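You operate a simulated robot arm through the tools that you are given. There is no shell and no other tool. Be economical: measure what you need, move in short steps, check, and stop when the job is done.

Carry out the task below with a simulated two-armed robot. There is one attempt and no reset: what you move stays moved.

Task
Wind in the reel's cord, lock it and put it in the tray.
Fine: throw the catch off first; hold the reel for the catch and the wing; wind till the cord end stands at the reel's base. Where these are worked on the way, their far stop is far enough and under half their travel is too little: reel catch.

It is judged by the outcome, as a careful person would: the job done as asked, and still so three seconds after it is handed in. It fails if anything else is knocked over, pushed out of place, dropped, spilled or broken.

Robot
Two 7-joint arms with fingered hands on one trunk, on a base that drives. Base frame: it is fixed to the floor where the robot stands at the start and does not move with it; the origin is under the middle of the robot, x ahead of it, y to its left, z up. Readings come in m, rad, newtons and seconds.
The left shoulder is at the start at [0.087, 0.125, 1.071], the right one opposite. With the tool pointing down near the work surface each hand reaches from about 0.46 to 0.82 m from the robot's upright axis, wherever it stands, measured 20 degrees to its own side. Places, roughly: cord end [0.4, -0.2, 0.8]; reel catch [0.5, -0.1, 0.8]; reel wing [0.4, 0, 0.8]; tray [0.5, 0.3, 0.8]. Payload 3.6 kg a hand.
The TCP of each hand is the grasp point between the finger pads, 0.03 m short of the fingertips. In the tool frame z runs along the fingers and y along their closing line. The gripper opens to 0.104 m. The gripper's body begins 0.035 m behind the TCP. The gripper is a hand of 4 fingers: y runs from the thumb to the fingers, the wrist lies at [-0.015, -0.104, -0.178] in the tool frame, and closing takes about 1.5 s.
Orientation is that of the tool frame in the base frame, as a unit quaternion [x, y, z, w]. With the fingers straight down and the wrist toward the robot, the tool's x, y and z point along [0, 1, 0], [1, 0, 0] and [0, 0, -1] of the base frame.

Tools
- The arms move only by the tool drive_tool. It takes "left_steps", "right_steps" or both (then of equal length, played together; a hand with none holds still); each is a list that holds one entry, the list of rows, each a list of 7 numbers: the shift along the base's x, y, z in units of 30 mm (1.0 is 30 mm), then the turn, a rotation vector about the base's x, y, z in units of 6 degrees (1.0 is 6 degrees), then the finger opening in m, from 0 to 0.104. In form: [[[x, y, z, ax, ay, az, jaw], ...]]. A call has 1 to 8 rows; each row shifts and turns the commanded pose from where the row before left it. A call with a number of a shift or a turn outside -1 to 1 is refused whole. Each row takes 0.2 s and may step no farther than 0.05 m and 0.15 rad from the row before; otherwise, or with a gripper value out of range, the whole call is refused. Where a pose cannot be reached the arm comes as near as it can. A force on the tool above 90 N (or 10 N above the force at the start of the call, whichever is more), or a blocked arm, ends the call early, and 0.2 s more pass. The fingers move at their own pace (about 0.072 m/s each) and stop on an object; they squeeze with about 29 N. The grip force told is the motor's: it shows also when the fingers shut on nothing. Time passes only in rows, and 0.2 s behind the last, so rows that do not move let the fingers close. The reply holds the time, the measured pose of the TCP, the force on the tool along the base axes, the opening and the grip force, in the units named above and with some noise, with the torque about the TCP (base axes, N m) and any sound that the robot's microphone picked up.
- Cameras (640 x 400 px; columns grow to the right, rows downward): "scene" is now at [0.2071, 0.0061, 1.2136]; the picture's right is [0.03, -1.00, 0.00], its down [-0.50, -0.01, -0.87] and it looks along [0.87, 0.02, -0.50] (base axes); focal length 214 px, centre (320, 200). "left" rides on the left gripper at [-0.061, -0.092, -0.13] in its tool frame; the picture's right is [-0.81, -0.28, 0.52], its down [0.53, -0.71, 0.46] and it looks along [0.24, 0.64, 0.72] (tool axes); focal length 275 px, centre (320, 200). "right" rides on the right gripper at [0.061, -0.092, -0.13] in its tool frame; the picture's right is [-0.81, 0.28, -0.52], its down [-0.53, -0.71, 0.45] and it looks along [-0.24, 0.64, 0.72] (tool axes); focal length 275 px, centre (320, 200). There is no depth. A picture from a camera that has moved, and an enlarged one, comes with that camera's place and axes in the base frame and with its lens.
- snapshot(camera): a new picture of that camera. It takes no simulated time.
- lift_body(by): slides the trunk up (or, below 0, down) by that many m; the arms and the scene camera ride with it, the base frame stays. It gives what a move gives, with no picture.
- roll_base(legs): drives the robot by 1 to 6 legs, each [ahead, left, turn to the left] in m, m and rad, along the robot's own axes; the way and the turn of a leg run together, so that a leg with both is an arc; at most 1.5 m and 3.142 rad a leg. The arms and the cameras ride along, it lands a little off, and it stops where it bumps. It gives what a move gives.
- preshape(shape, hand): the hand has 4 fingers and takes this shape, open, in about a second: jaw (thumb against the fingers, like two jaws); tri (thumb and two fingers); tip (a fingertip pinch); poke (one finger out to press); point (the index stretched); flat (the hand flat); cup (the hand cupped); fist (a fist). The gripper value then closes the fingers along that shape, each until it touches; the sizes above hold for jaw. It gives what a move gives, with no picture.
- turn_head(pan, tilt): turns the head with the scene camera to pan (to the left, within 1.396 rad either way) and tilt (down, from -0.506 to 1.204), counted from straight ahead of the robot. It gives what a move gives.
- enlarge(camera, box): a new picture of the part [left, top, right, bottom] of that camera's present view, enlarged. It takes no simulated time.
- hand_in(): hands the job in; it is judged then, once.

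Go step by step. Nothing tells you exact positions but the pictures and the camera data: compare them with the known pose of the tool, close in by small moves and look again before you grip or let go. The budget is 120 turns and 92 pictures, counting those below and the enlarged ones. Unless the task says otherwise, let go and move clear before handing in, and close with one line.

The tools are called after "Emit:" as a command line: name --argument value ..., lists and objects as JSON in quotes. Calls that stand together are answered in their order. drive_tool: Moves the arms, as the interface text tells. Its arguments: {"type":"object","properties":{"left_steps":{"type":"array","items":{"type":"array","items":{"type":"array","items":{"type":"number"}}}},"right_steps":{"type":"array","items":{"type":"array","items":{"type":"array","items":{"type":"number"}}}}},"required":[]} The other tools are called the same way: lift_body (by) slides the trunk up or down; preshape (shape, hand) gives the hand a shape; roll_base (legs) drives the base; turn_head (pan, tilt) turns the head that bears the scene camera; snapshot (camera) takes a picture; enlarge (camera, box) takes an enlarged picture of a part of a camera's view; hand_in () hands the job in.

At the start:

```text
time: 0.0
left_ee_pos: [0.4276, 0.187, 1.1147]
left_ee_rot: [0.707, 0.707, 0.0, 0.0]
left_force: [0.4, -0.1, 0.2]
left_torque: [0.01, 0.02, -0.01]
left_opening: 0.1038
left_grip_force: 0.1
left_shape: jaw
right_ee_pos: [0.4689, -0.158, 1.1674]
right_ee_rot: [0.707, 0.707, 0.001, 0.0]
right_force: [-0.4, 0.2, 0.1]
right_torque: [0.01, 0.02, 0.01]
right_opening: 0.1037
right_grip_force: 0.1
right_shape: jaw
trunk travel left (down, up): [-0.3, 0.236]
robot x, y, heading: [0.0004, -0.0019, 0.001]
head pan, tilt: [0.028, 0.522]
```

scene: 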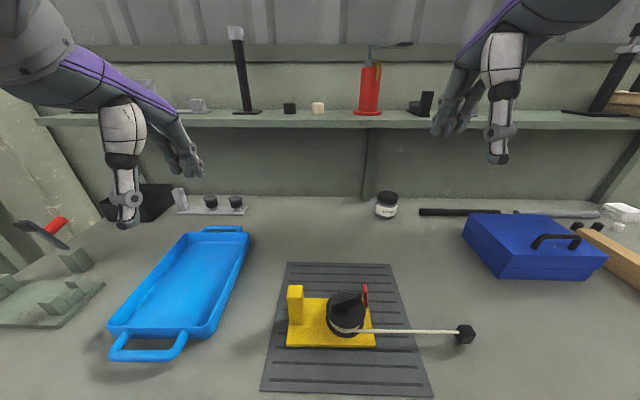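
right: 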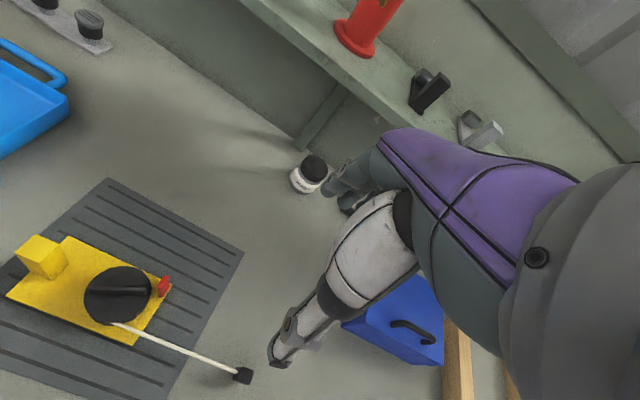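
left: 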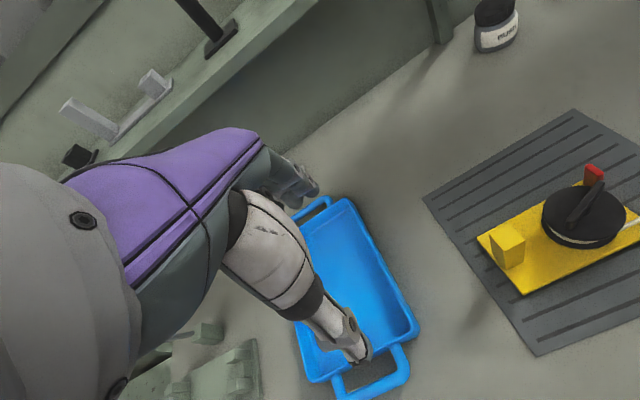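

I see a yellow reel base with a black drum, a red catch and a yellow post, with the cord running right to a black end, and the blue tray to the left. I'll look closer first.

Emit:
enlarge --camera "scene" --box '[260, 260, 500, 400]'

Emit:
enlarge --camera "right" --box '[0, 210, 270, 400]'

Emit:
enlarge --camera "left" --box '[460, 140, 640, 320]'

```text
2.67 times, centred on (380, 330) of scene
camera zoom: at [0.2071, 0.0061, 1.2136], right [0.03, -1.0, 0.0], down [-0.5, -0.01, -0.87], along [0.87, 0.02, -0.5], focal length 572 px, centre (160, -147)
```

zoom: 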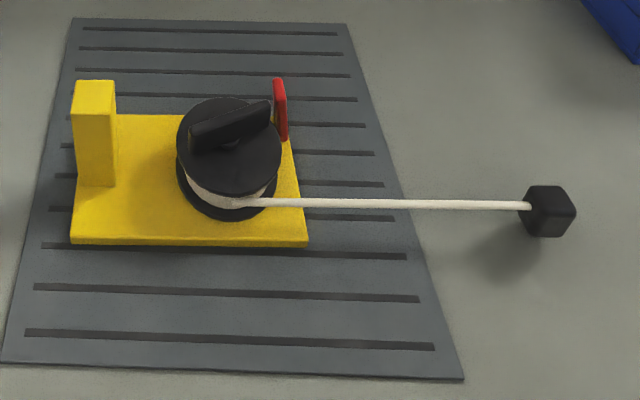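

```text
2.11 times, centred on (135, 305) of right
camera zoom: at [0.3752, -0.0968, 1.297], right [0.27, -0.81, 0.52], down [-0.71, -0.53, -0.46], along [0.65, -0.24, -0.72], focal length 580 px, centre (710, -21)
```

zoom: 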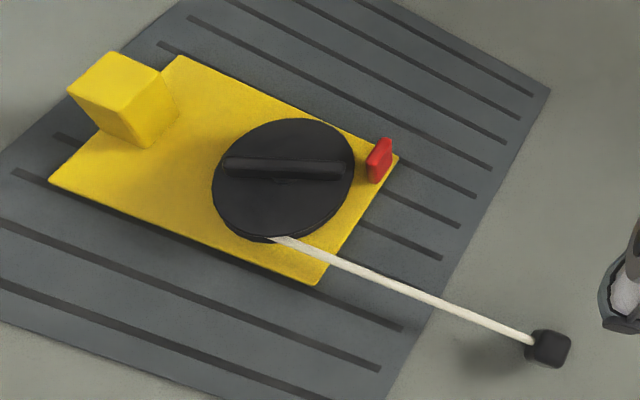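

```text
2.22 times, centred on (550, 230) of left
camera zoom: at [0.3364, 0.1247, 1.244], right [-0.28, -0.81, -0.52], down [-0.71, 0.53, -0.46], along [0.64, 0.24, -0.72], focal length 612 px, centre (-191, 133)
```

zoom: 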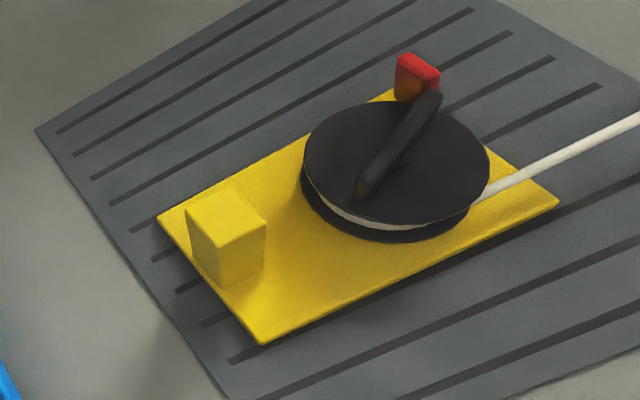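

The reel base spans about x 0.40–0.50, y −0.085–0.07. The post is near (0.448, 0.054) with its top at z 0.89, the wing near (0.448, −0.035, 0.873) and the catch near (0.48, −0.075, 0.846). They sit close to the robot, so I'll back up a little, which stays over free floor.

Emit:
roll_base --legs '[[-0.12, 0, 0]]'

Emit:
turn_head --pan 0.0 --tilt 0.65

```text
time: 1.2
left_ee_pos: [0.3075, 0.1865, 1.1146]
left_ee_rot: [0.707, 0.707, 0.0, 0.0]
left_force: [0.1, 0.3, -0.7]
left_torque: [0.0, -0.04, -0.01]
left_opening: 0.1038
left_grip_force: 0.0
left_shape: jaw
right_ee_pos: [0.3471, -0.1581, 1.1669]
right_ee_rot: [0.707, 0.707, 0.0, 0.001]
right_force: [0.2, 0.5, -0.9]
right_torque: [0.01, -0.02, -0.01]
right_opening: 0.1038
right_grip_force: 0.1
right_shape: jaw
trunk travel left (down, up): [-0.3, 0.236]
robot x, y, heading: [-0.1217, 0.0028, -0.002]
head pan, tilt: [0.028, 0.522]
```

```text
time: 1.9
left_ee_pos: [0.3081, 0.1875, 1.1157]
left_ee_rot: [0.707, 0.707, 0.0, 0.0]
left_force: [-0.7, -0.9, 0.0]
left_torque: [0.03, -0.03, 0.02]
left_opening: 0.1036
left_grip_force: 0.1
left_shape: jaw
right_ee_pos: [0.3466, -0.159, 1.1648]
right_ee_rot: [0.707, 0.707, 0.001, 0.001]
right_force: [-0.1, 0.1, -0.2]
right_torque: [-0.03, -0.01, 0.01]
right_opening: 0.104
right_grip_force: 0.1
right_shape: jaw
trunk travel left (down, up): [-0.3, 0.236]
robot x, y, heading: [-0.121, 0.0015, 0.003]
head pan, tilt: [0.0, 0.649]
```

Base is back about 0.12 m. I'll bring the left hand to a tilted pre-grasp above and left of the post.

Emit:
drive_tool --left_steps '[[[0.667, -0.287, -0.79, -1, 0, 0, 0.104], [0.667, -0.287, -0.79, -1, 0, 0, 0.104], [0.667, -0.287, -0.79, -1, 0, 0, 0.104], [0.667, -0.287, -0.79, -1, 0, 0, 0.104], [0.667, -0.287, -0.79, -1, 0, 0, 0.104], [0.667, -0.287, -0.79, -1, 0, 0, 0.104], [0.667, -0.287, -0.79, -1, 0, 0, 0.104], [0, 0, 0, 0, 0, 0, 0.104]]]'

Emit:
snapshot --camera "scene"

Emit:
snapshot --camera "left"

```text
time: 3.7
left_ee_pos: [0.4482, 0.1261, 0.9488]
left_ee_rot: [0.66, 0.66, -0.254, 0.255]
left_force: [-0.4, -0.5, -0.3]
left_torque: [0.03, 0.0, 0.01]
left_opening: 0.1035
left_grip_force: 0.1
left_shape: jaw
right_ee_pos: [0.348, -0.1578, 1.1677]
right_ee_rot: [0.707, 0.707, 0.001, 0.0]
right_force: [0.1, 0.9, 0.4]
right_torque: [-0.02, 0.0, -0.01]
right_opening: 0.1039
right_grip_force: 0.2
right_shape: jaw
trunk travel left (down, up): [-0.3, 0.236]
robot x, y, heading: [-0.1217, -0.0012, -0.0]
head pan, tilt: [0.0, 0.649]
```

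```text
85 pictures are left
camera scene: at [0.0832, 0.0036, 1.2024], right [0.0, -1.0, 0.0], down [-0.6, 0.0, -0.8], along [0.8, 0.0, -0.6], focal length 214 px, centre (320, 200)
```

scene: 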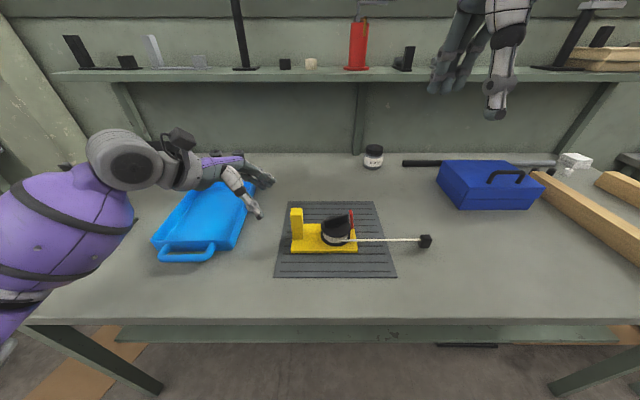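

```text
84 pictures are left
camera left: at [0.357, 0.1682, 1.0851], right [-0.27, -0.95, 0.16], down [-0.71, 0.09, -0.7], along [0.65, -0.3, -0.7], focal length 275 px, centre (320, 200)
```

left: 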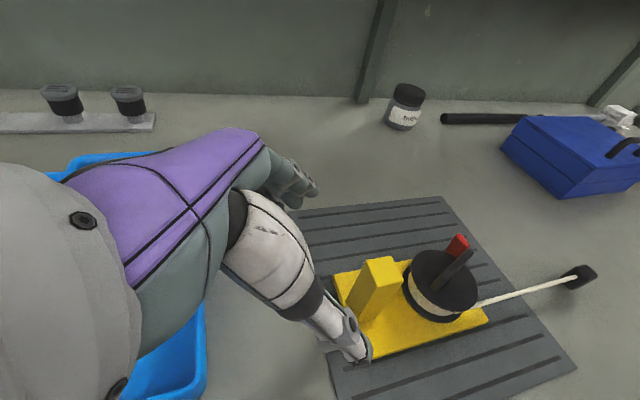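

The post checks out at about (0.45, 0.055). I'll advance along the fingers to straddle it.

Emit:
drive_tool --left_steps '[[[0, -0.55, -0.617, 0, 0, 0, 0.104], [0, -0.55, -0.617, 0, 0, 0, 0.104], [0.05, -0.55, -0.617, 0, 0, 0, 0.104], [0.05, -0.5, -0.617, 0, 0, 0, 0.104], [0, 0, 0, 0, 0, 0, 0.104]]]'

Emit:
enlarge --camera "scene" --box '[230, 180, 450, 290]'

Emit:
snapshot --camera "left"

```text
time: 4.9
left_ee_pos: [0.4505, 0.0615, 0.8745]
left_ee_rot: [0.66, 0.66, -0.253, 0.254]
left_force: [-0.1, 0.5, 0.8]
left_torque: [-0.01, 0.03, -0.02]
left_opening: 0.1038
left_grip_force: 0.0
left_shape: jaw
right_ee_pos: [0.3484, -0.1577, 1.1673]
right_ee_rot: [0.707, 0.707, 0.0, 0.001]
right_force: [0.7, 1.2, 0.2]
right_torque: [-0.02, 0.03, 0.02]
right_opening: 0.1039
right_grip_force: 0.1
right_shape: jaw
trunk travel left (down, up): [-0.3, 0.236]
robot x, y, heading: [-0.1208, 0.0007, -0.002]
head pan, tilt: [0.0, 0.649]
```

```text
2.91 times, centred on (340, 235) of scene
camera zoom: at [0.0834, 0.0036, 1.2023], right [0.0, -1.0, 0.0], down [-0.6, 0.0, -0.8], along [0.8, 0.0, -0.6], focal length 624 px, centre (262, 98)
```

zoom: 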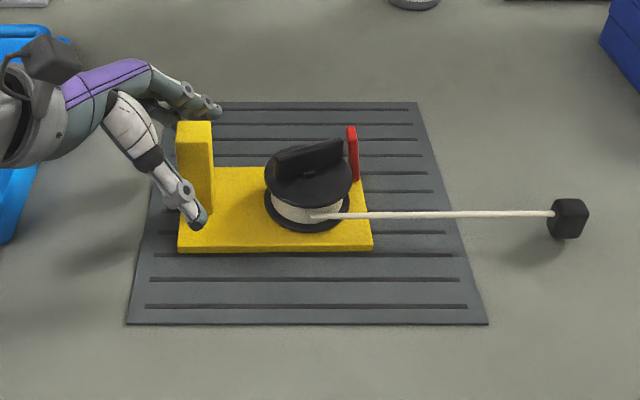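

```text
82 pictures are left
camera left: at [0.3593, 0.1018, 1.0114], right [-0.27, -0.95, 0.16], down [-0.71, 0.09, -0.69], along [0.64, -0.3, -0.7], focal length 275 px, centre (320, 200)
```

left: 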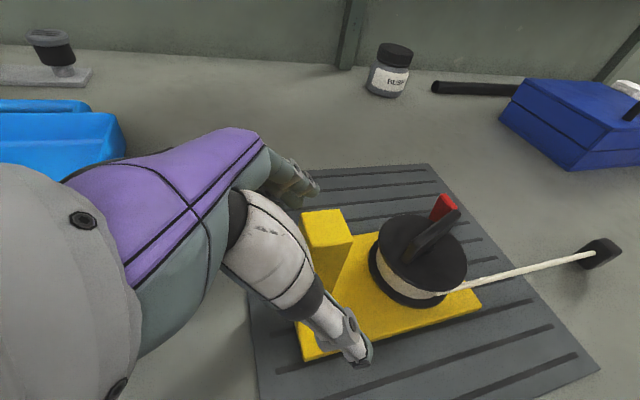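

The hand straddles the post, so I'll close on it.

Emit:
drive_tool --left_steps '[[[0, 0, 0, 0, 0, 0, 0.07], [0, 0, 0, 0, 0, 0, 0.045], [0, 0, 0, 0, 0, 0, 0.03], [0, 0, 0, 0, 0, 0, 0.02], [0, 0, 0, 0, 0, 0, 0.01], [0, 0, 0, 0, 0, 0, 0.01], [0, 0, 0, 0, 0, 0, 0.01], [0, 0, 0, 0, 0, 0, 0.01]]]'

Emit:
enlarge --camera "scene" --box '[230, 180, 450, 290]'

Emit:
enlarge --camera "left" --box '[240, 140, 640, 390]'

```text
time: 6.7
left_ee_pos: [0.4509, 0.0609, 0.8741]
left_ee_rot: [0.66, 0.66, -0.254, 0.253]
left_force: [-0.9, -1.0, -1.0]
left_torque: [-0.01, -0.02, -0.09]
left_opening: 0.0199
left_grip_force: 28.8
left_shape: jaw
right_ee_pos: [0.3489, -0.1595, 1.166]
right_ee_rot: [0.708, 0.707, 0.001, 0.001]
right_force: [0.6, 0.2, 0.8]
right_torque: [0.04, 0.0, 0.01]
right_opening: 0.1034
right_grip_force: 0.1
right_shape: jaw
trunk travel left (down, up): [-0.3, 0.236]
robot x, y, heading: [-0.1175, 0.0007, -0.0]
head pan, tilt: [0.0, 0.649]
```

```text
2.91 times, centred on (340, 235) of scene
camera zoom: at [0.0834, 0.0035, 1.2023], right [0.0, -1.0, 0.0], down [-0.6, 0.0, -0.8], along [0.8, 0.0, -0.6], focal length 624 px, centre (262, 98)
```

zoom: 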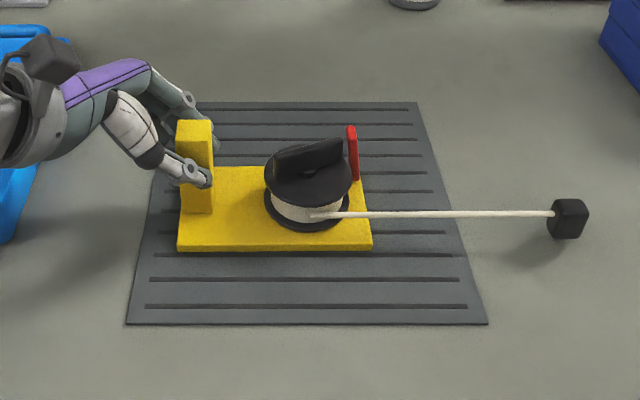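

```text
1.60 times, centred on (440, 265) of left
camera zoom: at [0.3593, 0.1019, 1.0117], right [-0.28, -0.95, 0.16], down [-0.71, 0.09, -0.69], along [0.64, -0.3, -0.7], focal length 440 px, centre (128, 96)
```

zoom: 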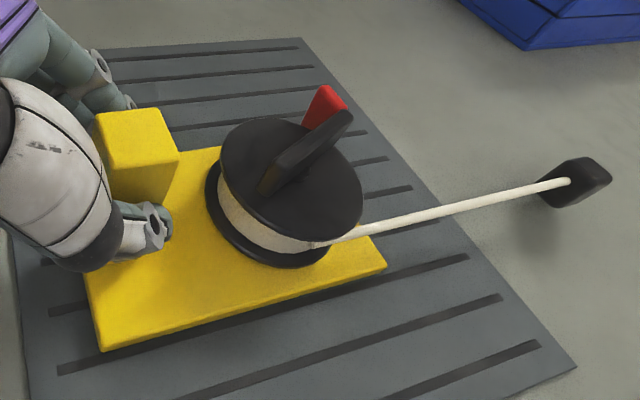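

The post is firmly held. Now I'll bring the right hand nearer to see how the catch is built.

Emit:
drive_tool --right_steps '[[[0.74, 0.067, -0.973, 0, 0, 0, 0.104], [0.74, 0.067, -0.973, 0, 0, 0, 0.104], [0.74, 0.067, -0.973, 0, 0, 0, 0.104], [0.74, 0.067, -0.973, 0, 0, 0, 0.104], [0.74, 0.067, -0.973, 0, 0, 0, 0.104], [0, 0, 0, 0, 0, 0, 0.104]]]'

Emit:
enlarge --camera "right" --box '[40, 160, 340, 350]'

Emit:
enlarge --camera "scene" --box '[310, 195, 390, 255]'

Emit:
enlarge --camera "left" --box '[360, 180, 500, 310]'

```text
time: 8.1
left_ee_pos: [0.4506, 0.0604, 0.8744]
left_ee_rot: [0.66, 0.66, -0.254, 0.254]
left_force: [-0.8, 0.2, 1.1]
left_torque: [0.03, -0.02, -0.05]
left_opening: 0.0196
left_grip_force: 28.8
left_shape: jaw
right_ee_pos: [0.4569, -0.1474, 1.0215]
right_ee_rot: [0.707, 0.707, 0.001, 0.0]
right_force: [-0.1, -0.5, 0.6]
right_torque: [0.0, 0.0, 0.02]
right_opening: 0.1037
right_grip_force: 0.0
right_shape: jaw
trunk travel left (down, up): [-0.3, 0.236]
robot x, y, heading: [-0.1195, 0.0013, 0.002]
head pan, tilt: [0.0, 0.649]
```

```text
2.11 times, centred on (190, 255) of right
camera zoom: at [0.3646, -0.0856, 1.1517], right [0.28, -0.81, 0.52], down [-0.71, -0.53, -0.46], along [0.65, -0.24, -0.72], focal length 580 px, centre (594, 84)
```

zoom: 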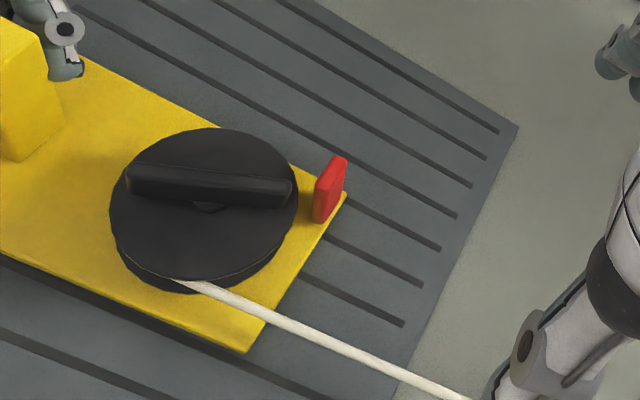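

```text
6.67 times, centred on (350, 225) of scene
camera zoom: at [0.0833, 0.0035, 1.2023], right [0.0, -1.0, 0.0], down [-0.6, 0.0, -0.8], along [0.8, 0.0, -0.6], focal length 1430 px, centre (120, 33)
```

zoom: 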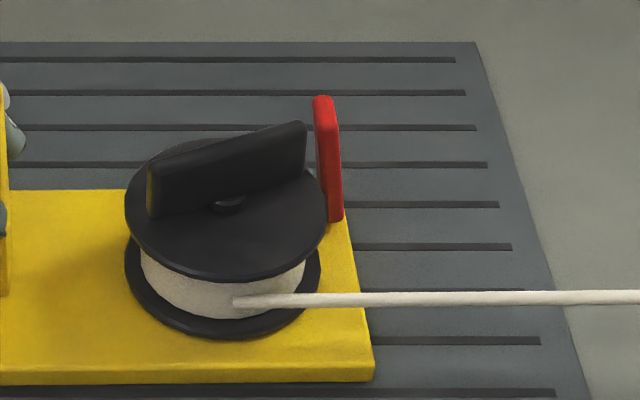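

```text
3.08 times, centred on (430, 245) of left
camera zoom: at [0.3593, 0.1019, 1.0116], right [-0.27, -0.95, 0.16], down [-0.71, 0.09, -0.69], along [0.64, -0.3, -0.7], focal length 847 px, centre (-18, 62)
```

zoom: 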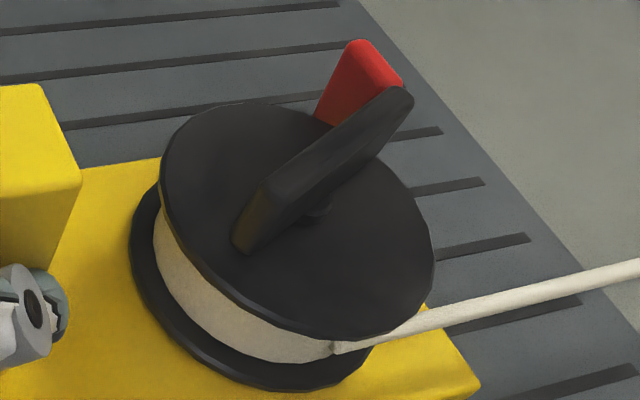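

The catch is an upright red lever, about (0.485, −0.075), z 0.815–0.866, leaning toward the drum. It must be pushed toward −y to free it. I'll look at the single-finger shape.

Emit:
preshape --shape "poke" --hand "right"

Emit:
snapshot --camera "scene"

Emit:
snapshot --camera "right"

Emit:
enlarge --camera "left" --box '[400, 0, 640, 200]'

```text
time: 9.0
left_ee_pos: [0.4497, 0.0615, 0.8745]
left_ee_rot: [0.661, 0.66, -0.253, 0.253]
left_force: [0.3, 0.7, -0.3]
left_torque: [0.03, -0.04, -0.06]
left_opening: 0.0199
left_grip_force: 29.1
left_shape: jaw
right_ee_pos: [0.4582, -0.1466, 1.0216]
right_ee_rot: [0.707, 0.707, 0.001, 0.001]
right_force: [-0.3, -0.2, 0.1]
right_torque: [0.01, -0.02, 0.02]
right_opening: 0.0002
right_grip_force: 0.0
right_shape: poke
trunk travel left (down, up): [-0.3, 0.236]
robot x, y, heading: [-0.1171, 0.0021, 0.001]
head pan, tilt: [0.0, 0.649]
```

```text
76 pictures are left
camera scene: at [0.0834, 0.0035, 1.2023], right [0.0, -1.0, 0.0], down [-0.6, 0.0, -0.8], along [0.8, 0.0, -0.6], focal length 214 px, centre (320, 200)
```

scene: 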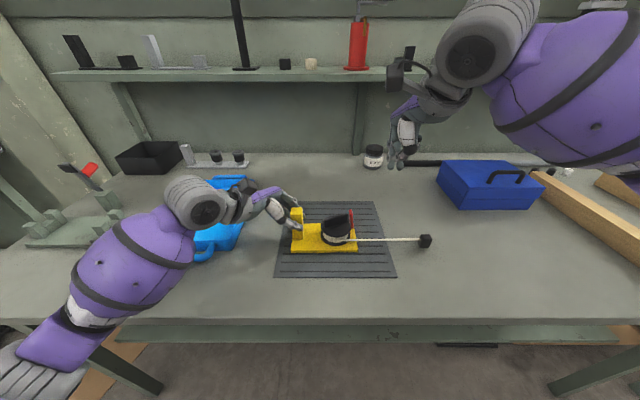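

```text
75 pictures are left
camera right: at [0.3645, -0.0857, 1.1522], right [0.27, -0.81, 0.52], down [-0.71, -0.53, -0.46], along [0.65, -0.24, -0.72], focal length 275 px, centre (320, 200)
```

right: 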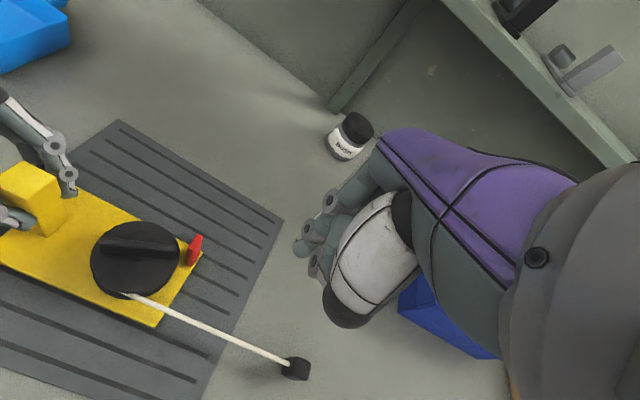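

```text
2.00 times, centred on (520, 100) of left
camera zoom: at [0.3593, 0.1019, 1.0117], right [-0.28, -0.95, 0.16], down [-0.71, 0.09, -0.69], along [0.64, -0.3, -0.7], focal length 551 px, centre (-80, 400)
```

zoom: 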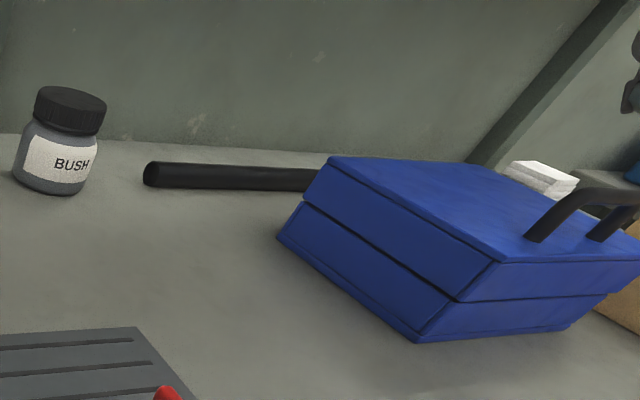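

Emit:
enlarge --camera "scene" --box '[360, 90, 460, 190]'

Emit:
enlarge --camera "right" --box '[270, 180, 430, 340]'

```text
4.00 times, centred on (410, 140) of scene
camera zoom: at [0.0834, 0.0035, 1.2023], right [0.0, -1.0, 0.0], down [-0.6, 0.0, -0.8], along [0.8, 0.0, -0.6], focal length 858 px, centre (-40, 440)
```

zoom: 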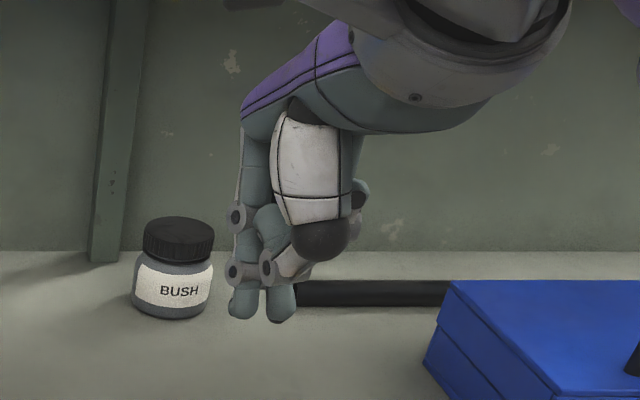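

```text
2.50 times, centred on (350, 260) of right
camera zoom: at [0.3645, -0.0857, 1.1522], right [0.27, -0.81, 0.52], down [-0.71, -0.53, -0.46], along [0.65, -0.24, -0.72], focal length 688 px, centre (245, 50)
```

zoom: 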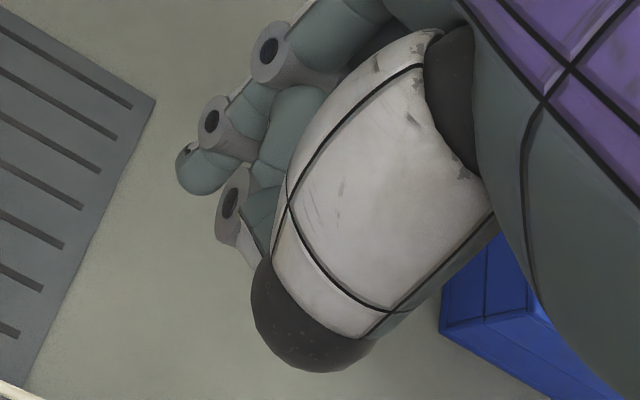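

Emit:
preshape --shape "point" --hand "right"

Emit:
enlarge --camera "scene" --box '[360, 90, 460, 190]'

Emit:
enlarge --camera "right" --box '[190, 160, 430, 340]'

```text
time: 9.9
left_ee_pos: [0.4502, 0.0611, 0.8754]
left_ee_rot: [0.66, 0.66, -0.253, 0.254]
left_force: [-0.2, -0.6, 0.2]
left_torque: [-0.02, -0.04, -0.1]
left_opening: 0.0199
left_grip_force: 29.0
left_shape: jaw
right_ee_pos: [0.4562, -0.1478, 1.021]
right_ee_rot: [0.707, 0.707, 0.0, 0.001]
right_force: [0.0, 0.0, -0.3]
right_torque: [0.06, 0.01, 0.02]
right_opening: 0.0
right_grip_force: 0.1
right_shape: point
trunk travel left (down, up): [-0.3, 0.236]
robot x, y, heading: [-0.1221, 0.0023, 0.002]
head pan, tilt: [0.0, 0.649]
```

```text
4.00 times, centred on (410, 140) of scene
camera zoom: at [0.0834, 0.0035, 1.2023], right [0.0, -1.0, 0.0], down [-0.6, 0.0, -0.8], along [0.8, 0.0, -0.6], focal length 858 px, centre (-40, 440)
```

zoom: 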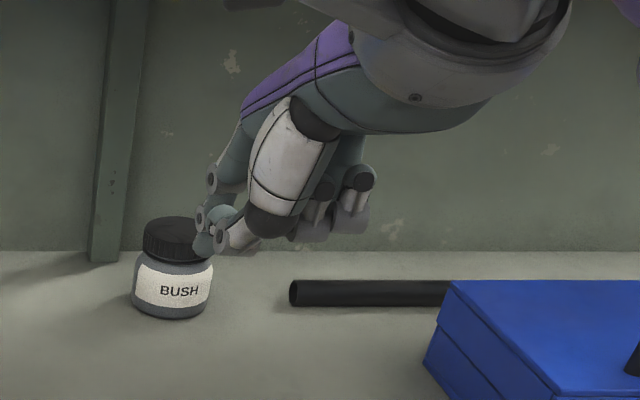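

```text
2.22 times, centred on (310, 250) of right
camera zoom: at [0.3645, -0.0857, 1.1522], right [0.27, -0.81, 0.52], down [-0.71, -0.53, -0.46], along [0.65, -0.24, -0.72], focal length 612 px, centre (342, 89)
```

zoom: 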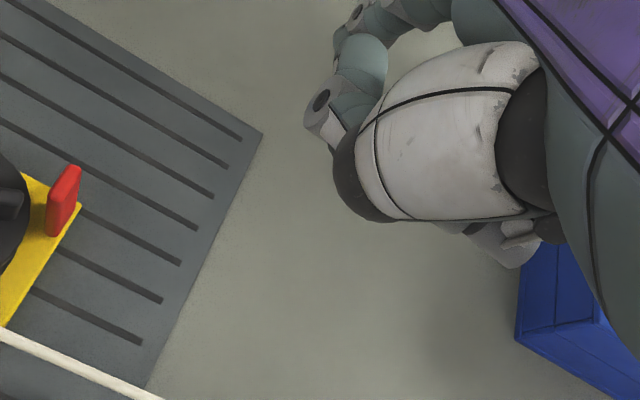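

Emit:
preshape --shape "tip" --hand "right"

Emit:
enlarge --camera "scene" --box '[360, 90, 460, 190]'

Emit:
enlarge --camera "right" --box '[190, 160, 430, 340]'

```text
time: 10.8
left_ee_pos: [0.4499, 0.0616, 0.8755]
left_ee_rot: [0.66, 0.66, -0.254, 0.254]
left_force: [-0.7, -0.3, 0.0]
left_torque: [0.05, -0.06, -0.07]
left_opening: 0.0197
left_grip_force: 29.0
left_shape: jaw
right_ee_pos: [0.457, -0.1478, 1.021]
right_ee_rot: [0.708, 0.707, 0.001, 0.0]
right_force: [0.3, -1.1, -0.3]
right_torque: [-0.03, -0.02, 0.02]
right_opening: 0.1039
right_grip_force: 0.1
right_shape: tip
trunk travel left (down, up): [-0.3, 0.236]
robot x, y, heading: [-0.1192, -0.0021, -0.001]
head pan, tilt: [0.0, 0.649]
```

```text
4.00 times, centred on (410, 140) of scene
camera zoom: at [0.0834, 0.0035, 1.2023], right [0.0, -1.0, 0.0], down [-0.6, 0.0, -0.8], along [0.8, 0.0, -0.6], focal length 858 px, centre (-40, 440)
```

zoom: 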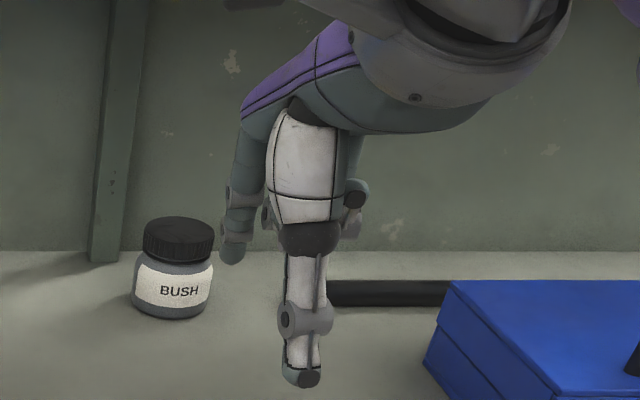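

```text
2.22 times, centred on (310, 250) of right
camera zoom: at [0.3645, -0.0857, 1.1522], right [0.27, -0.81, 0.52], down [-0.71, -0.53, -0.46], along [0.65, -0.24, -0.72], focal length 612 px, centre (342, 89)
```

zoom: 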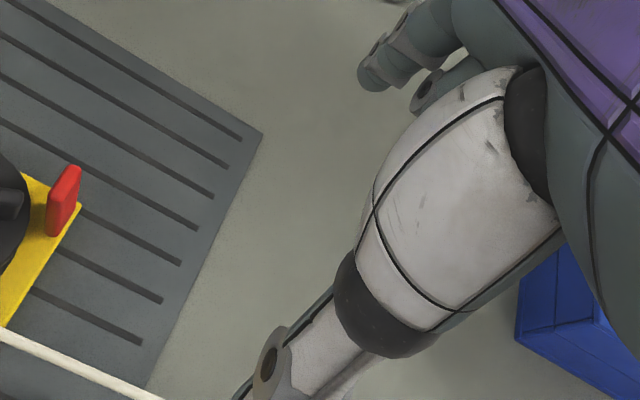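

"Tip" gives just thumb and index, which suits this. I'll turn the right hand 90° so the wrist is to the right and the index goes on the drum side of the catch.

Emit:
drive_tool --right_steps '[[[0.15, 0.1, -0.1, 0, 0, 1, 0.104], [0.15, 0.1, -0.1, 0, 0, 1, 0.104], [0.15, 0.1, -0.1, 0, 0, 1, 0.104], [0.15, 0.1, -0.1, 0, 0, 1, 0.104], [0.15, 0.1, -0.1, 0, 0, 1, 0.104], [0.15, 0.1, -0.1, 0, 0, 1, 0.104], [0.15, 0.1, -0.1, 0, 0, 1, 0.104], [0.15, 0.1, -0.1, 0, 0, 1, 0.104]]]'

Emit:
drive_tool --right_steps '[[[0, 0, -0.1, 0, 0, 1, 0.104], [0, 0, -0.1, 0, 0, 1, 0.104], [0, 0, -0.1, 0, 0, 1, 0.104], [0, 0, -0.1, 0, 0, 1, 0.104], [0, 0, -0.1, 0, 0, 1, 0.104], [0, 0, -0.1, 0, 0, 1, 0.104], [0, 0, -0.1, 0, 0, 1, 0.104], [0, 0, 0, 0, 0, 0, 0.104]]]'

Emit:
snapshot --camera "scene"

Emit:
snapshot --camera "right"

```text
time: 12.6
left_ee_pos: [0.4504, 0.0606, 0.876]
left_ee_rot: [0.66, 0.66, -0.254, 0.253]
left_force: [-0.3, -0.1, -1.1]
left_torque: [0.02, -0.07, -0.07]
left_opening: 0.0199
left_grip_force: 29.1
left_shape: jaw
right_ee_pos: [0.4881, -0.1287, 1.0006]
right_ee_rot: [0.43, 0.903, 0.001, 0.0]
right_force: [-0.3, 0.0, 0.2]
right_torque: [0.02, -0.01, -0.04]
right_opening: 0.1037
right_grip_force: 0.1
right_shape: tip
right hand out of reach, approached as far as the arm can: row 7, 8
trunk travel left (down, up): [-0.3, 0.236]
robot x, y, heading: [-0.1189, -0.001, -0.003]
head pan, tilt: [0.0, 0.649]
```

```text
time: 14.4
left_ee_pos: [0.4498, 0.0607, 0.8762]
left_ee_rot: [0.66, 0.661, -0.253, 0.253]
left_force: [0.1, -0.3, 0.3]
left_torque: [0.01, -0.06, -0.04]
left_opening: 0.0202
left_grip_force: 29.0
left_shape: jaw
right_ee_pos: [0.489, -0.1286, 1.0015]
right_ee_rot: [0.431, 0.903, 0.001, 0.0]
right_force: [-0.4, -0.8, 0.4]
right_torque: [-0.05, 0.01, 0.0]
right_opening: 0.1036
right_grip_force: 0.1
right_shape: tip
right hand out of reach, approached as far as the arm can: row 1, 2, 3, 4, 5, 6, 7
trunk travel left (down, up): [-0.3, 0.236]
robot x, y, heading: [-0.1197, 0.0014, 0.003]
head pan, tilt: [0.0, 0.649]
```

```text
67 pictures are left
camera scene: at [0.0834, 0.0035, 1.2023], right [0.0, -1.0, 0.0], down [-0.6, 0.0, -0.8], along [0.8, 0.0, -0.6], focal length 214 px, centre (320, 200)
```

scene: 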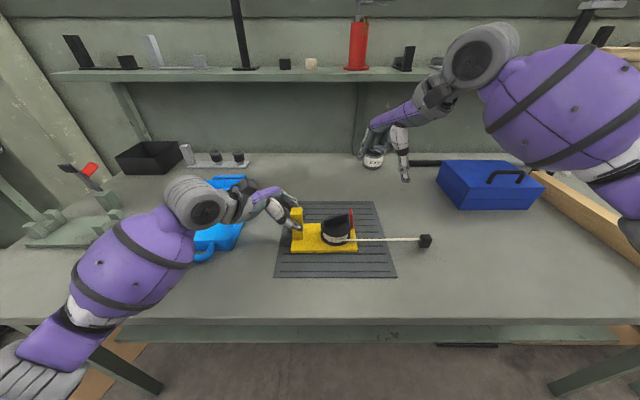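

```text
66 pictures are left
camera right: at [0.3772, -0.1381, 1.1318], right [0.72, -0.46, 0.52], down [-0.22, -0.86, -0.46], along [0.66, 0.22, -0.72], focal length 275 px, centre (320, 200)
```

right: 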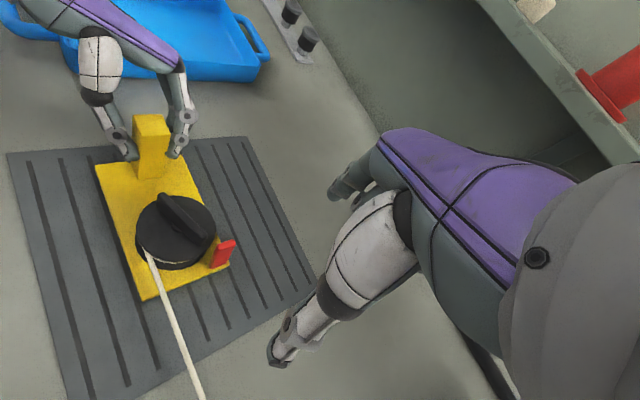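

The wrist limit is about +39° heading, so that angle won't do. I'll return toward heading 0 and close thumb and index into one probe.

Emit:
drive_tool --right_steps '[[[0, 0, 0, 0, 0, -1, 0.06], [0, 0, 0, 0, 0, -1, 0.03], [0, 0, 0, 0, 0, -1, 0.0], [0, 0, 0, 0, 0, -1, 0.0], [0, 0, 0, 0, 0, -1, 0.0], [0, 0, 0, 0, 0, -1, 0.0], [0, 0, 0, 0, 0, -0.5, 0.0], [0, 0, 0, 0, 0, 0, 0.0]]]'

```text
time: 16.2
left_ee_pos: [0.4496, 0.0608, 0.8753]
left_ee_rot: [0.66, 0.66, -0.254, 0.254]
left_force: [-0.4, 0.1, 0.3]
left_torque: [0.02, -0.07, -0.07]
left_opening: 0.0197
left_grip_force: 28.7
left_shape: jaw
right_ee_pos: [0.4879, -0.1278, 1.0012]
right_ee_rot: [0.707, 0.707, 0.001, 0.001]
right_force: [0.7, 0.4, 0.1]
right_torque: [0.02, 0.02, 0.0]
right_opening: 0.0
right_grip_force: 28.7
right_shape: tip
trunk travel left (down, up): [-0.3, 0.236]
robot x, y, heading: [-0.1184, -0.001, -0.001]
head pan, tilt: [0.0, 0.649]
```

Commands follow the reached pose. I'll move above the gap between drum and catch.

Emit:
drive_tool --right_steps '[[[0.1, 0.8, -0.4, 0, 0, 0, 0], [0.1, 0.8, -0.4, 0, 0, 0, 0], [0.1, 0.8, -0.6, 0, 0, 0, 0], [0, 0, 0, 0, 0, 0, 0]]]'

Emit:
enlarge --camera "scene" --box '[290, 130, 450, 260]'

Emit:
enlarge --camera "left" --box '[340, 100, 540, 310]'

Emit:
enlarge --camera "right" --box '[60, 150, 400, 400]'

```text
time: 17.2
left_ee_pos: [0.4509, 0.0618, 0.8752]
left_ee_rot: [0.66, 0.66, -0.253, 0.254]
left_force: [-0.5, 0.5, 0.1]
left_torque: [0.01, -0.08, -0.06]
left_opening: 0.0201
left_grip_force: 29.1
left_shape: jaw
right_ee_pos: [0.4986, -0.0551, 0.9594]
right_ee_rot: [0.707, 0.707, 0.001, 0.001]
right_force: [-0.1, 0.3, -0.6]
right_torque: [-0.03, -0.01, -0.03]
right_opening: 0.0
right_grip_force: 29.2
right_shape: tip
trunk travel left (down, up): [-0.3, 0.236]
robot x, y, heading: [-0.1237, -0.0008, 0.001]
head pan, tilt: [0.0, 0.649]
```

```text
3.08 times, centred on (370, 195) of scene
camera zoom: at [0.0834, 0.0035, 1.2023], right [0.0, -1.0, 0.0], down [-0.6, 0.0, -0.8], along [0.8, 0.0, -0.6], focal length 660 px, centre (166, 215)
```

zoom: 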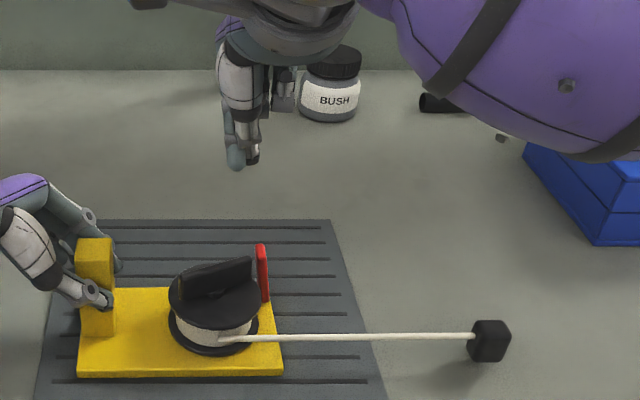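

```text
1.90 times, centred on (440, 205) of left
camera zoom: at [0.3593, 0.1019, 1.0116], right [-0.27, -0.95, 0.16], down [-0.71, 0.09, -0.69], along [0.64, -0.3, -0.7], focal length 524 px, centre (91, 190)
```

zoom: 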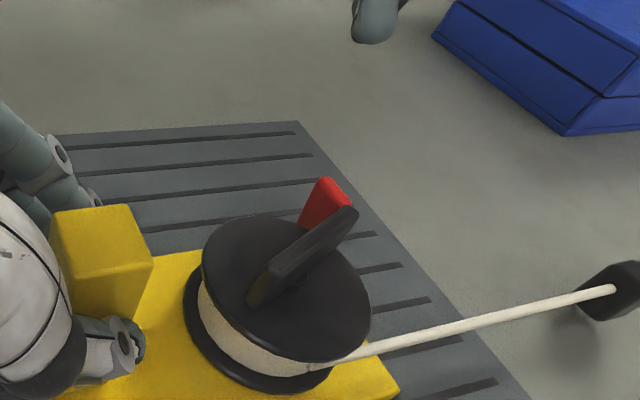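

```text
1.60 times, centred on (230, 275) of right
camera zoom: at [0.4045, 0.0067, 1.0901], right [0.27, -0.81, 0.52], down [-0.71, -0.53, -0.46], along [0.65, -0.24, -0.72], focal length 440 px, centre (464, 80)
```

zoom: 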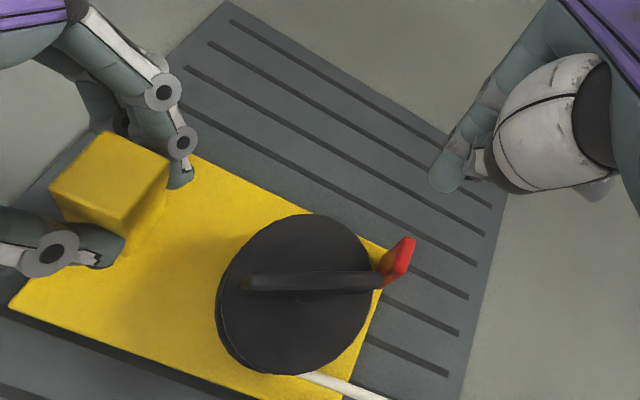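

The probe tip sits about 23 mm below the TCP and spans y −0.041 to −0.066. I'll shift slightly and descend beside the catch on the drum side.

Emit:
drive_tool --right_steps '[[[0.15, 0.12, -0.5, 0, 0, 0, 0], [0, 0, -0.7, 0, 0, 0, 0], [0, 0, -0.7, 0, 0, 0, 0], [0, 0, -0.4, 0, 0, 0, 0], [0, 0, 0, 0, 0, 0, 0]]]'

Emit:
enlarge --camera "scene" --box '[310, 160, 410, 250]'

Emit:
enlarge --camera "left" --box '[360, 130, 500, 310]'

```text
time: 18.4
left_ee_pos: [0.4501, 0.0607, 0.8736]
left_ee_rot: [0.66, 0.66, -0.253, 0.254]
left_force: [-0.8, 0.7, -0.7]
left_torque: [0.01, -0.1, -0.01]
left_opening: 0.0197
left_grip_force: 29.3
left_shape: jaw
right_ee_pos: [0.5018, -0.0525, 0.8894]
right_ee_rot: [0.707, 0.707, 0.0, 0.0]
right_force: [-0.3, 0.2, 0.1]
right_torque: [0.02, -0.02, -0.01]
right_opening: 0.0
right_grip_force: 29.3
right_shape: tip
trunk travel left (down, up): [-0.3, 0.236]
robot x, y, heading: [-0.1174, 0.0004, 0.001]
head pan, tilt: [0.0, 0.649]
```

```text
4.44 times, centred on (360, 205) of scene
camera zoom: at [0.0834, 0.0036, 1.2023], right [0.0, -1.0, 0.0], down [-0.6, 0.0, -0.8], along [0.8, 0.0, -0.6], focal length 953 px, centre (142, 178)
```

zoom: 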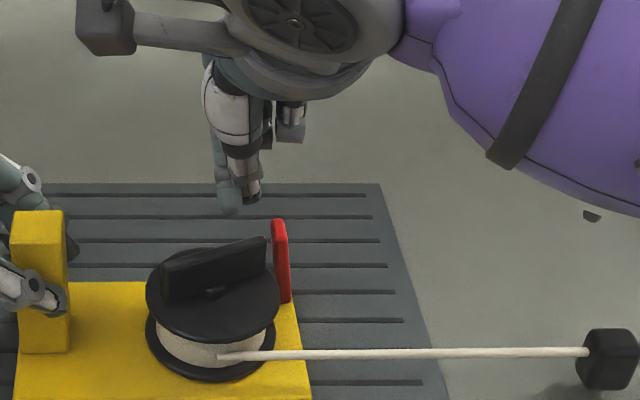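

```text
2.22 times, centred on (430, 220) of left
camera zoom: at [0.3593, 0.1019, 1.0116], right [-0.27, -0.95, 0.16], down [-0.71, 0.09, -0.69], along [0.64, -0.3, -0.7], focal length 612 px, centre (76, 156)
```

zoom: 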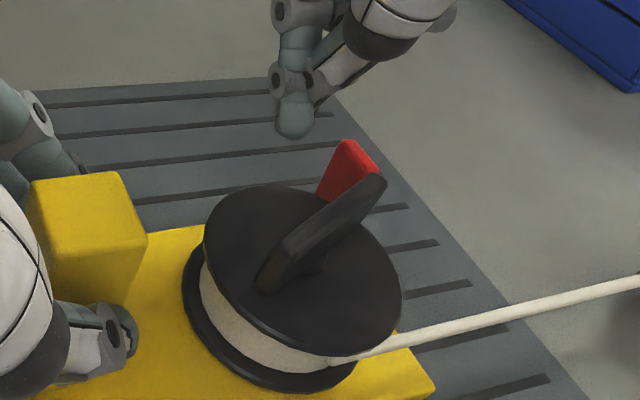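

Aligned next to the catch top. I'll lower another 17 mm and then push gently toward −y.

Emit:
drive_tool --right_steps '[[[0, 0, -0.3, 0, 0, 0, 0], [0, 0, -0.27, 0, 0, 0, 0], [0, -0.2, 0, 0, 0, 0, 0], [0, -0.2, 0, 0, 0, 0, 0], [0, -0.2, 0, 0, 0, 0, 0], [0, 0, 0, 0, 0, 0, 0]]]'

Emit:
enlarge --camera "scene" --box '[310, 160, 410, 250]'

```text
time: 19.8
left_ee_pos: [0.4499, 0.06, 0.8763]
left_ee_rot: [0.66, 0.66, -0.254, 0.252]
left_force: [-1.4, 0.0, 0.0]
left_torque: [0.01, -0.08, -0.06]
left_opening: 0.0198
left_grip_force: 29.6
left_shape: jaw
right_ee_pos: [0.5014, -0.0698, 0.8734]
right_ee_rot: [0.707, 0.707, 0.001, 0.0]
right_force: [0.2, 0.1, -0.2]
right_torque: [0.04, -0.01, -0.08]
right_opening: 0.0
right_grip_force: 28.8
right_shape: tip
trunk travel left (down, up): [-0.3, 0.236]
robot x, y, heading: [-0.1173, -0.003, -0.0]
head pan, tilt: [0.0, 0.649]
```

```text
4.44 times, centred on (360, 205) of scene
camera zoom: at [0.0834, 0.0036, 1.2023], right [0.0, -1.0, 0.0], down [-0.6, 0.0, -0.8], along [0.8, 0.0, -0.6], focal length 953 px, centre (142, 178)
```

zoom: 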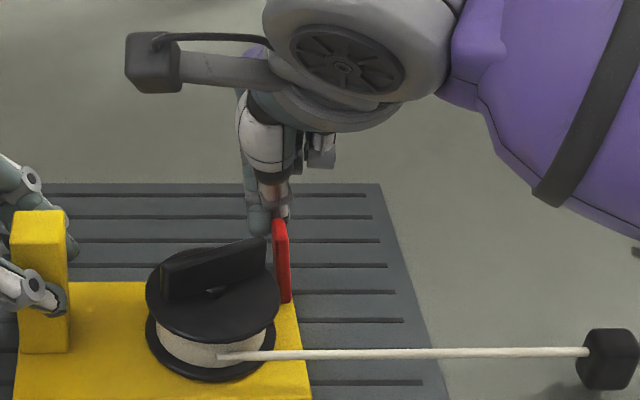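

Emit:
enlarge --camera "left" --box '[360, 130, 500, 310]'

Emit:
enlarge --camera "right" --box '[190, 150, 430, 340]'

```text
2.22 times, centred on (430, 220) of left
camera zoom: at [0.3593, 0.1019, 1.0116], right [-0.28, -0.95, 0.16], down [-0.71, 0.09, -0.69], along [0.64, -0.3, -0.7], focal length 612 px, centre (76, 156)
```

zoom: 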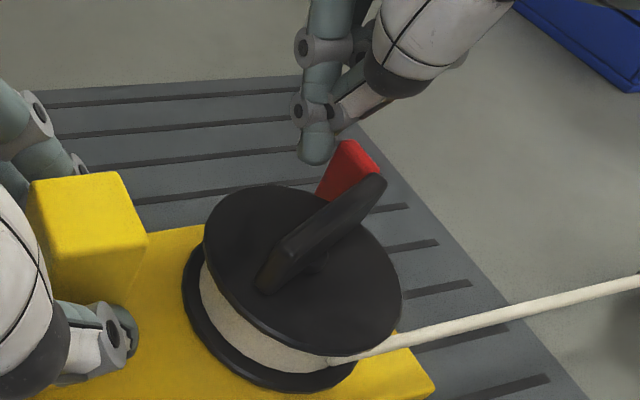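

```text
2.11 times, centred on (310, 245) of right
camera zoom: at [0.4086, -0.008, 1.0045], right [0.28, -0.81, 0.52], down [-0.71, -0.53, -0.46], along [0.65, -0.24, -0.72], focal length 580 px, centre (341, 105)
```

zoom: 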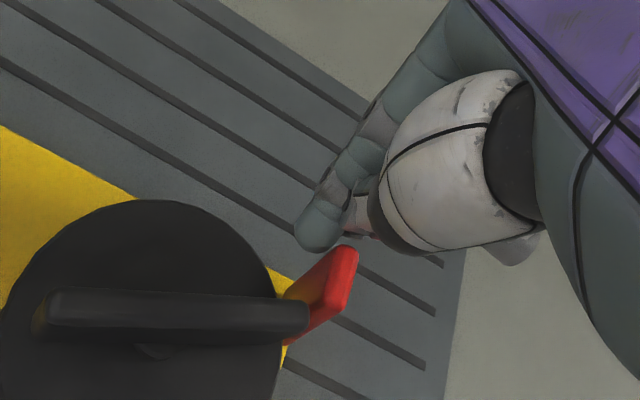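

The probe is passing just behind the catch, so the catch is nearer in x than I took it to be. I'll back off, shift 14 mm toward the robot and push again.

Emit:
drive_tool --right_steps '[[[0, 0.6, 0, 0, 0, 0, 0], [-0.47, 0, 0, 0, 0, 0, 0], [0, -0.2, 0, 0, 0, 0, 0], [0, -0.2, 0, 0, 0, 0, 0], [0, -0.2, 0, 0, 0, 0, 0], [0, -0.2, 0, 0, 0, 0, 0], [0, 0, 0, 0, 0, 0, 0]]]'

Emit:
enlarge --camera "scene" --box '[310, 160, 410, 250]'

Emit:
enlarge --camera "right" --box '[190, 150, 430, 340]'

```text
time: 21.4
left_ee_pos: [0.4503, 0.0618, 0.8755]
left_ee_rot: [0.661, 0.66, -0.253, 0.253]
left_force: [-0.3, -0.3, 0.6]
left_torque: [0.06, -0.07, -0.04]
left_opening: 0.0201
left_grip_force: 29.3
left_shape: jaw
right_ee_pos: [0.4872, -0.076, 0.8735]
right_ee_rot: [0.707, 0.707, 0.0, 0.001]
right_force: [-0.6, -0.1, 0.3]
right_torque: [0.02, 0.03, -0.04]
right_opening: 0.0001
right_grip_force: 29.0
right_shape: tip
trunk travel left (down, up): [-0.3, 0.236]
robot x, y, heading: [-0.1217, -0.0014, 0.005]
head pan, tilt: [0.0, 0.649]
```

```text
4.44 times, centred on (360, 205) of scene
camera zoom: at [0.0835, 0.0035, 1.2023], right [0.0, -1.0, 0.0], down [-0.6, 0.0, -0.8], along [0.8, 0.0, -0.6], focal length 953 px, centre (142, 178)
```

zoom: 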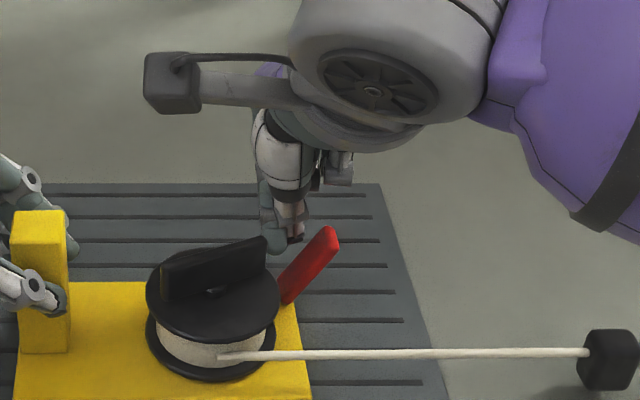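

```text
2.11 times, centred on (310, 245) of right
camera zoom: at [0.3946, -0.015, 1.004], right [0.27, -0.81, 0.52], down [-0.71, -0.53, -0.46], along [0.65, -0.24, -0.72], focal length 580 px, centre (341, 105)
```

zoom: 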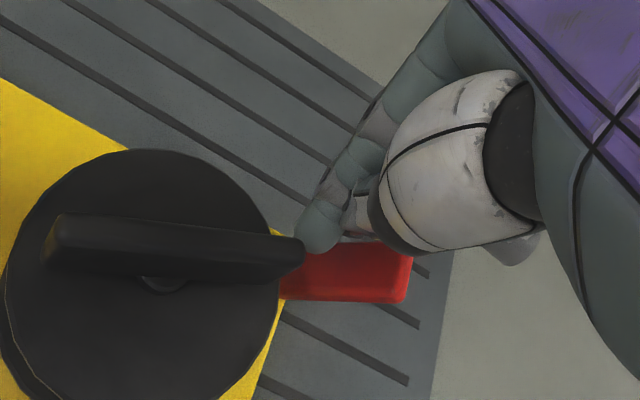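

The catch is swinging over. I'll continue to its stop.

Emit:
drive_tool --right_steps '[[[0, -0.2, -0.1, 0, 0, 0, 0], [0, -0.2, -0.1, 0, 0, 0, 0], [0, -0.2, -0.1, 0, 0, 0, 0], [0, -0.2, 0, 0, 0, 0, 0], [0, 0, 0, 0, 0, 0, 0]]]'

Emit:
enlarge --camera "scene" --box '[310, 160, 410, 250]'

```text
time: 22.6
left_ee_pos: [0.4486, 0.0585, 0.8755]
left_ee_rot: [0.661, 0.658, -0.255, 0.255]
left_force: [4.2, -25.0, -0.8]
left_torque: [-0.32, -0.25, -0.2]
left_opening: 0.0189
left_grip_force: 29.2
left_shape: jaw
right_ee_pos: [0.4856, -0.0966, 0.8654]
right_ee_rot: [0.704, 0.71, 0.005, -0.001]
right_force: [2.5, 29.7, 11.1]
right_torque: [0.68, 0.08, -0.32]
right_opening: 0.0
right_grip_force: 29.4
right_shape: tip
trunk travel left (down, up): [-0.3, 0.236]
robot x, y, heading: [-0.1185, -0.0001, -0.001]
head pan, tilt: [0.0, 0.649]
```

```text
4.44 times, centred on (360, 205) of scene
camera zoom: at [0.0834, 0.0041, 1.2023], right [0.0, -1.0, 0.0], down [-0.6, 0.0, -0.8], along [0.8, 0.0, -0.6], focal length 953 px, centre (142, 178)
```

zoom: 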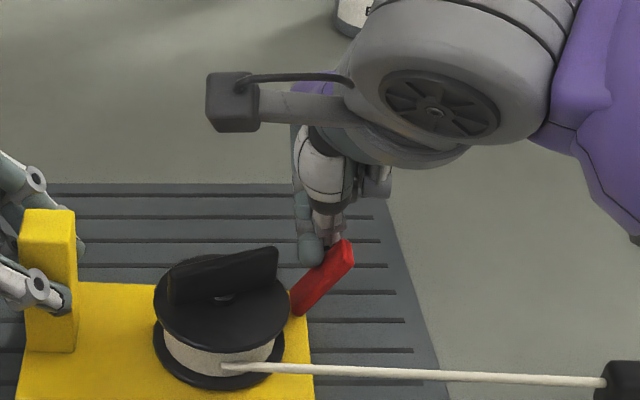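

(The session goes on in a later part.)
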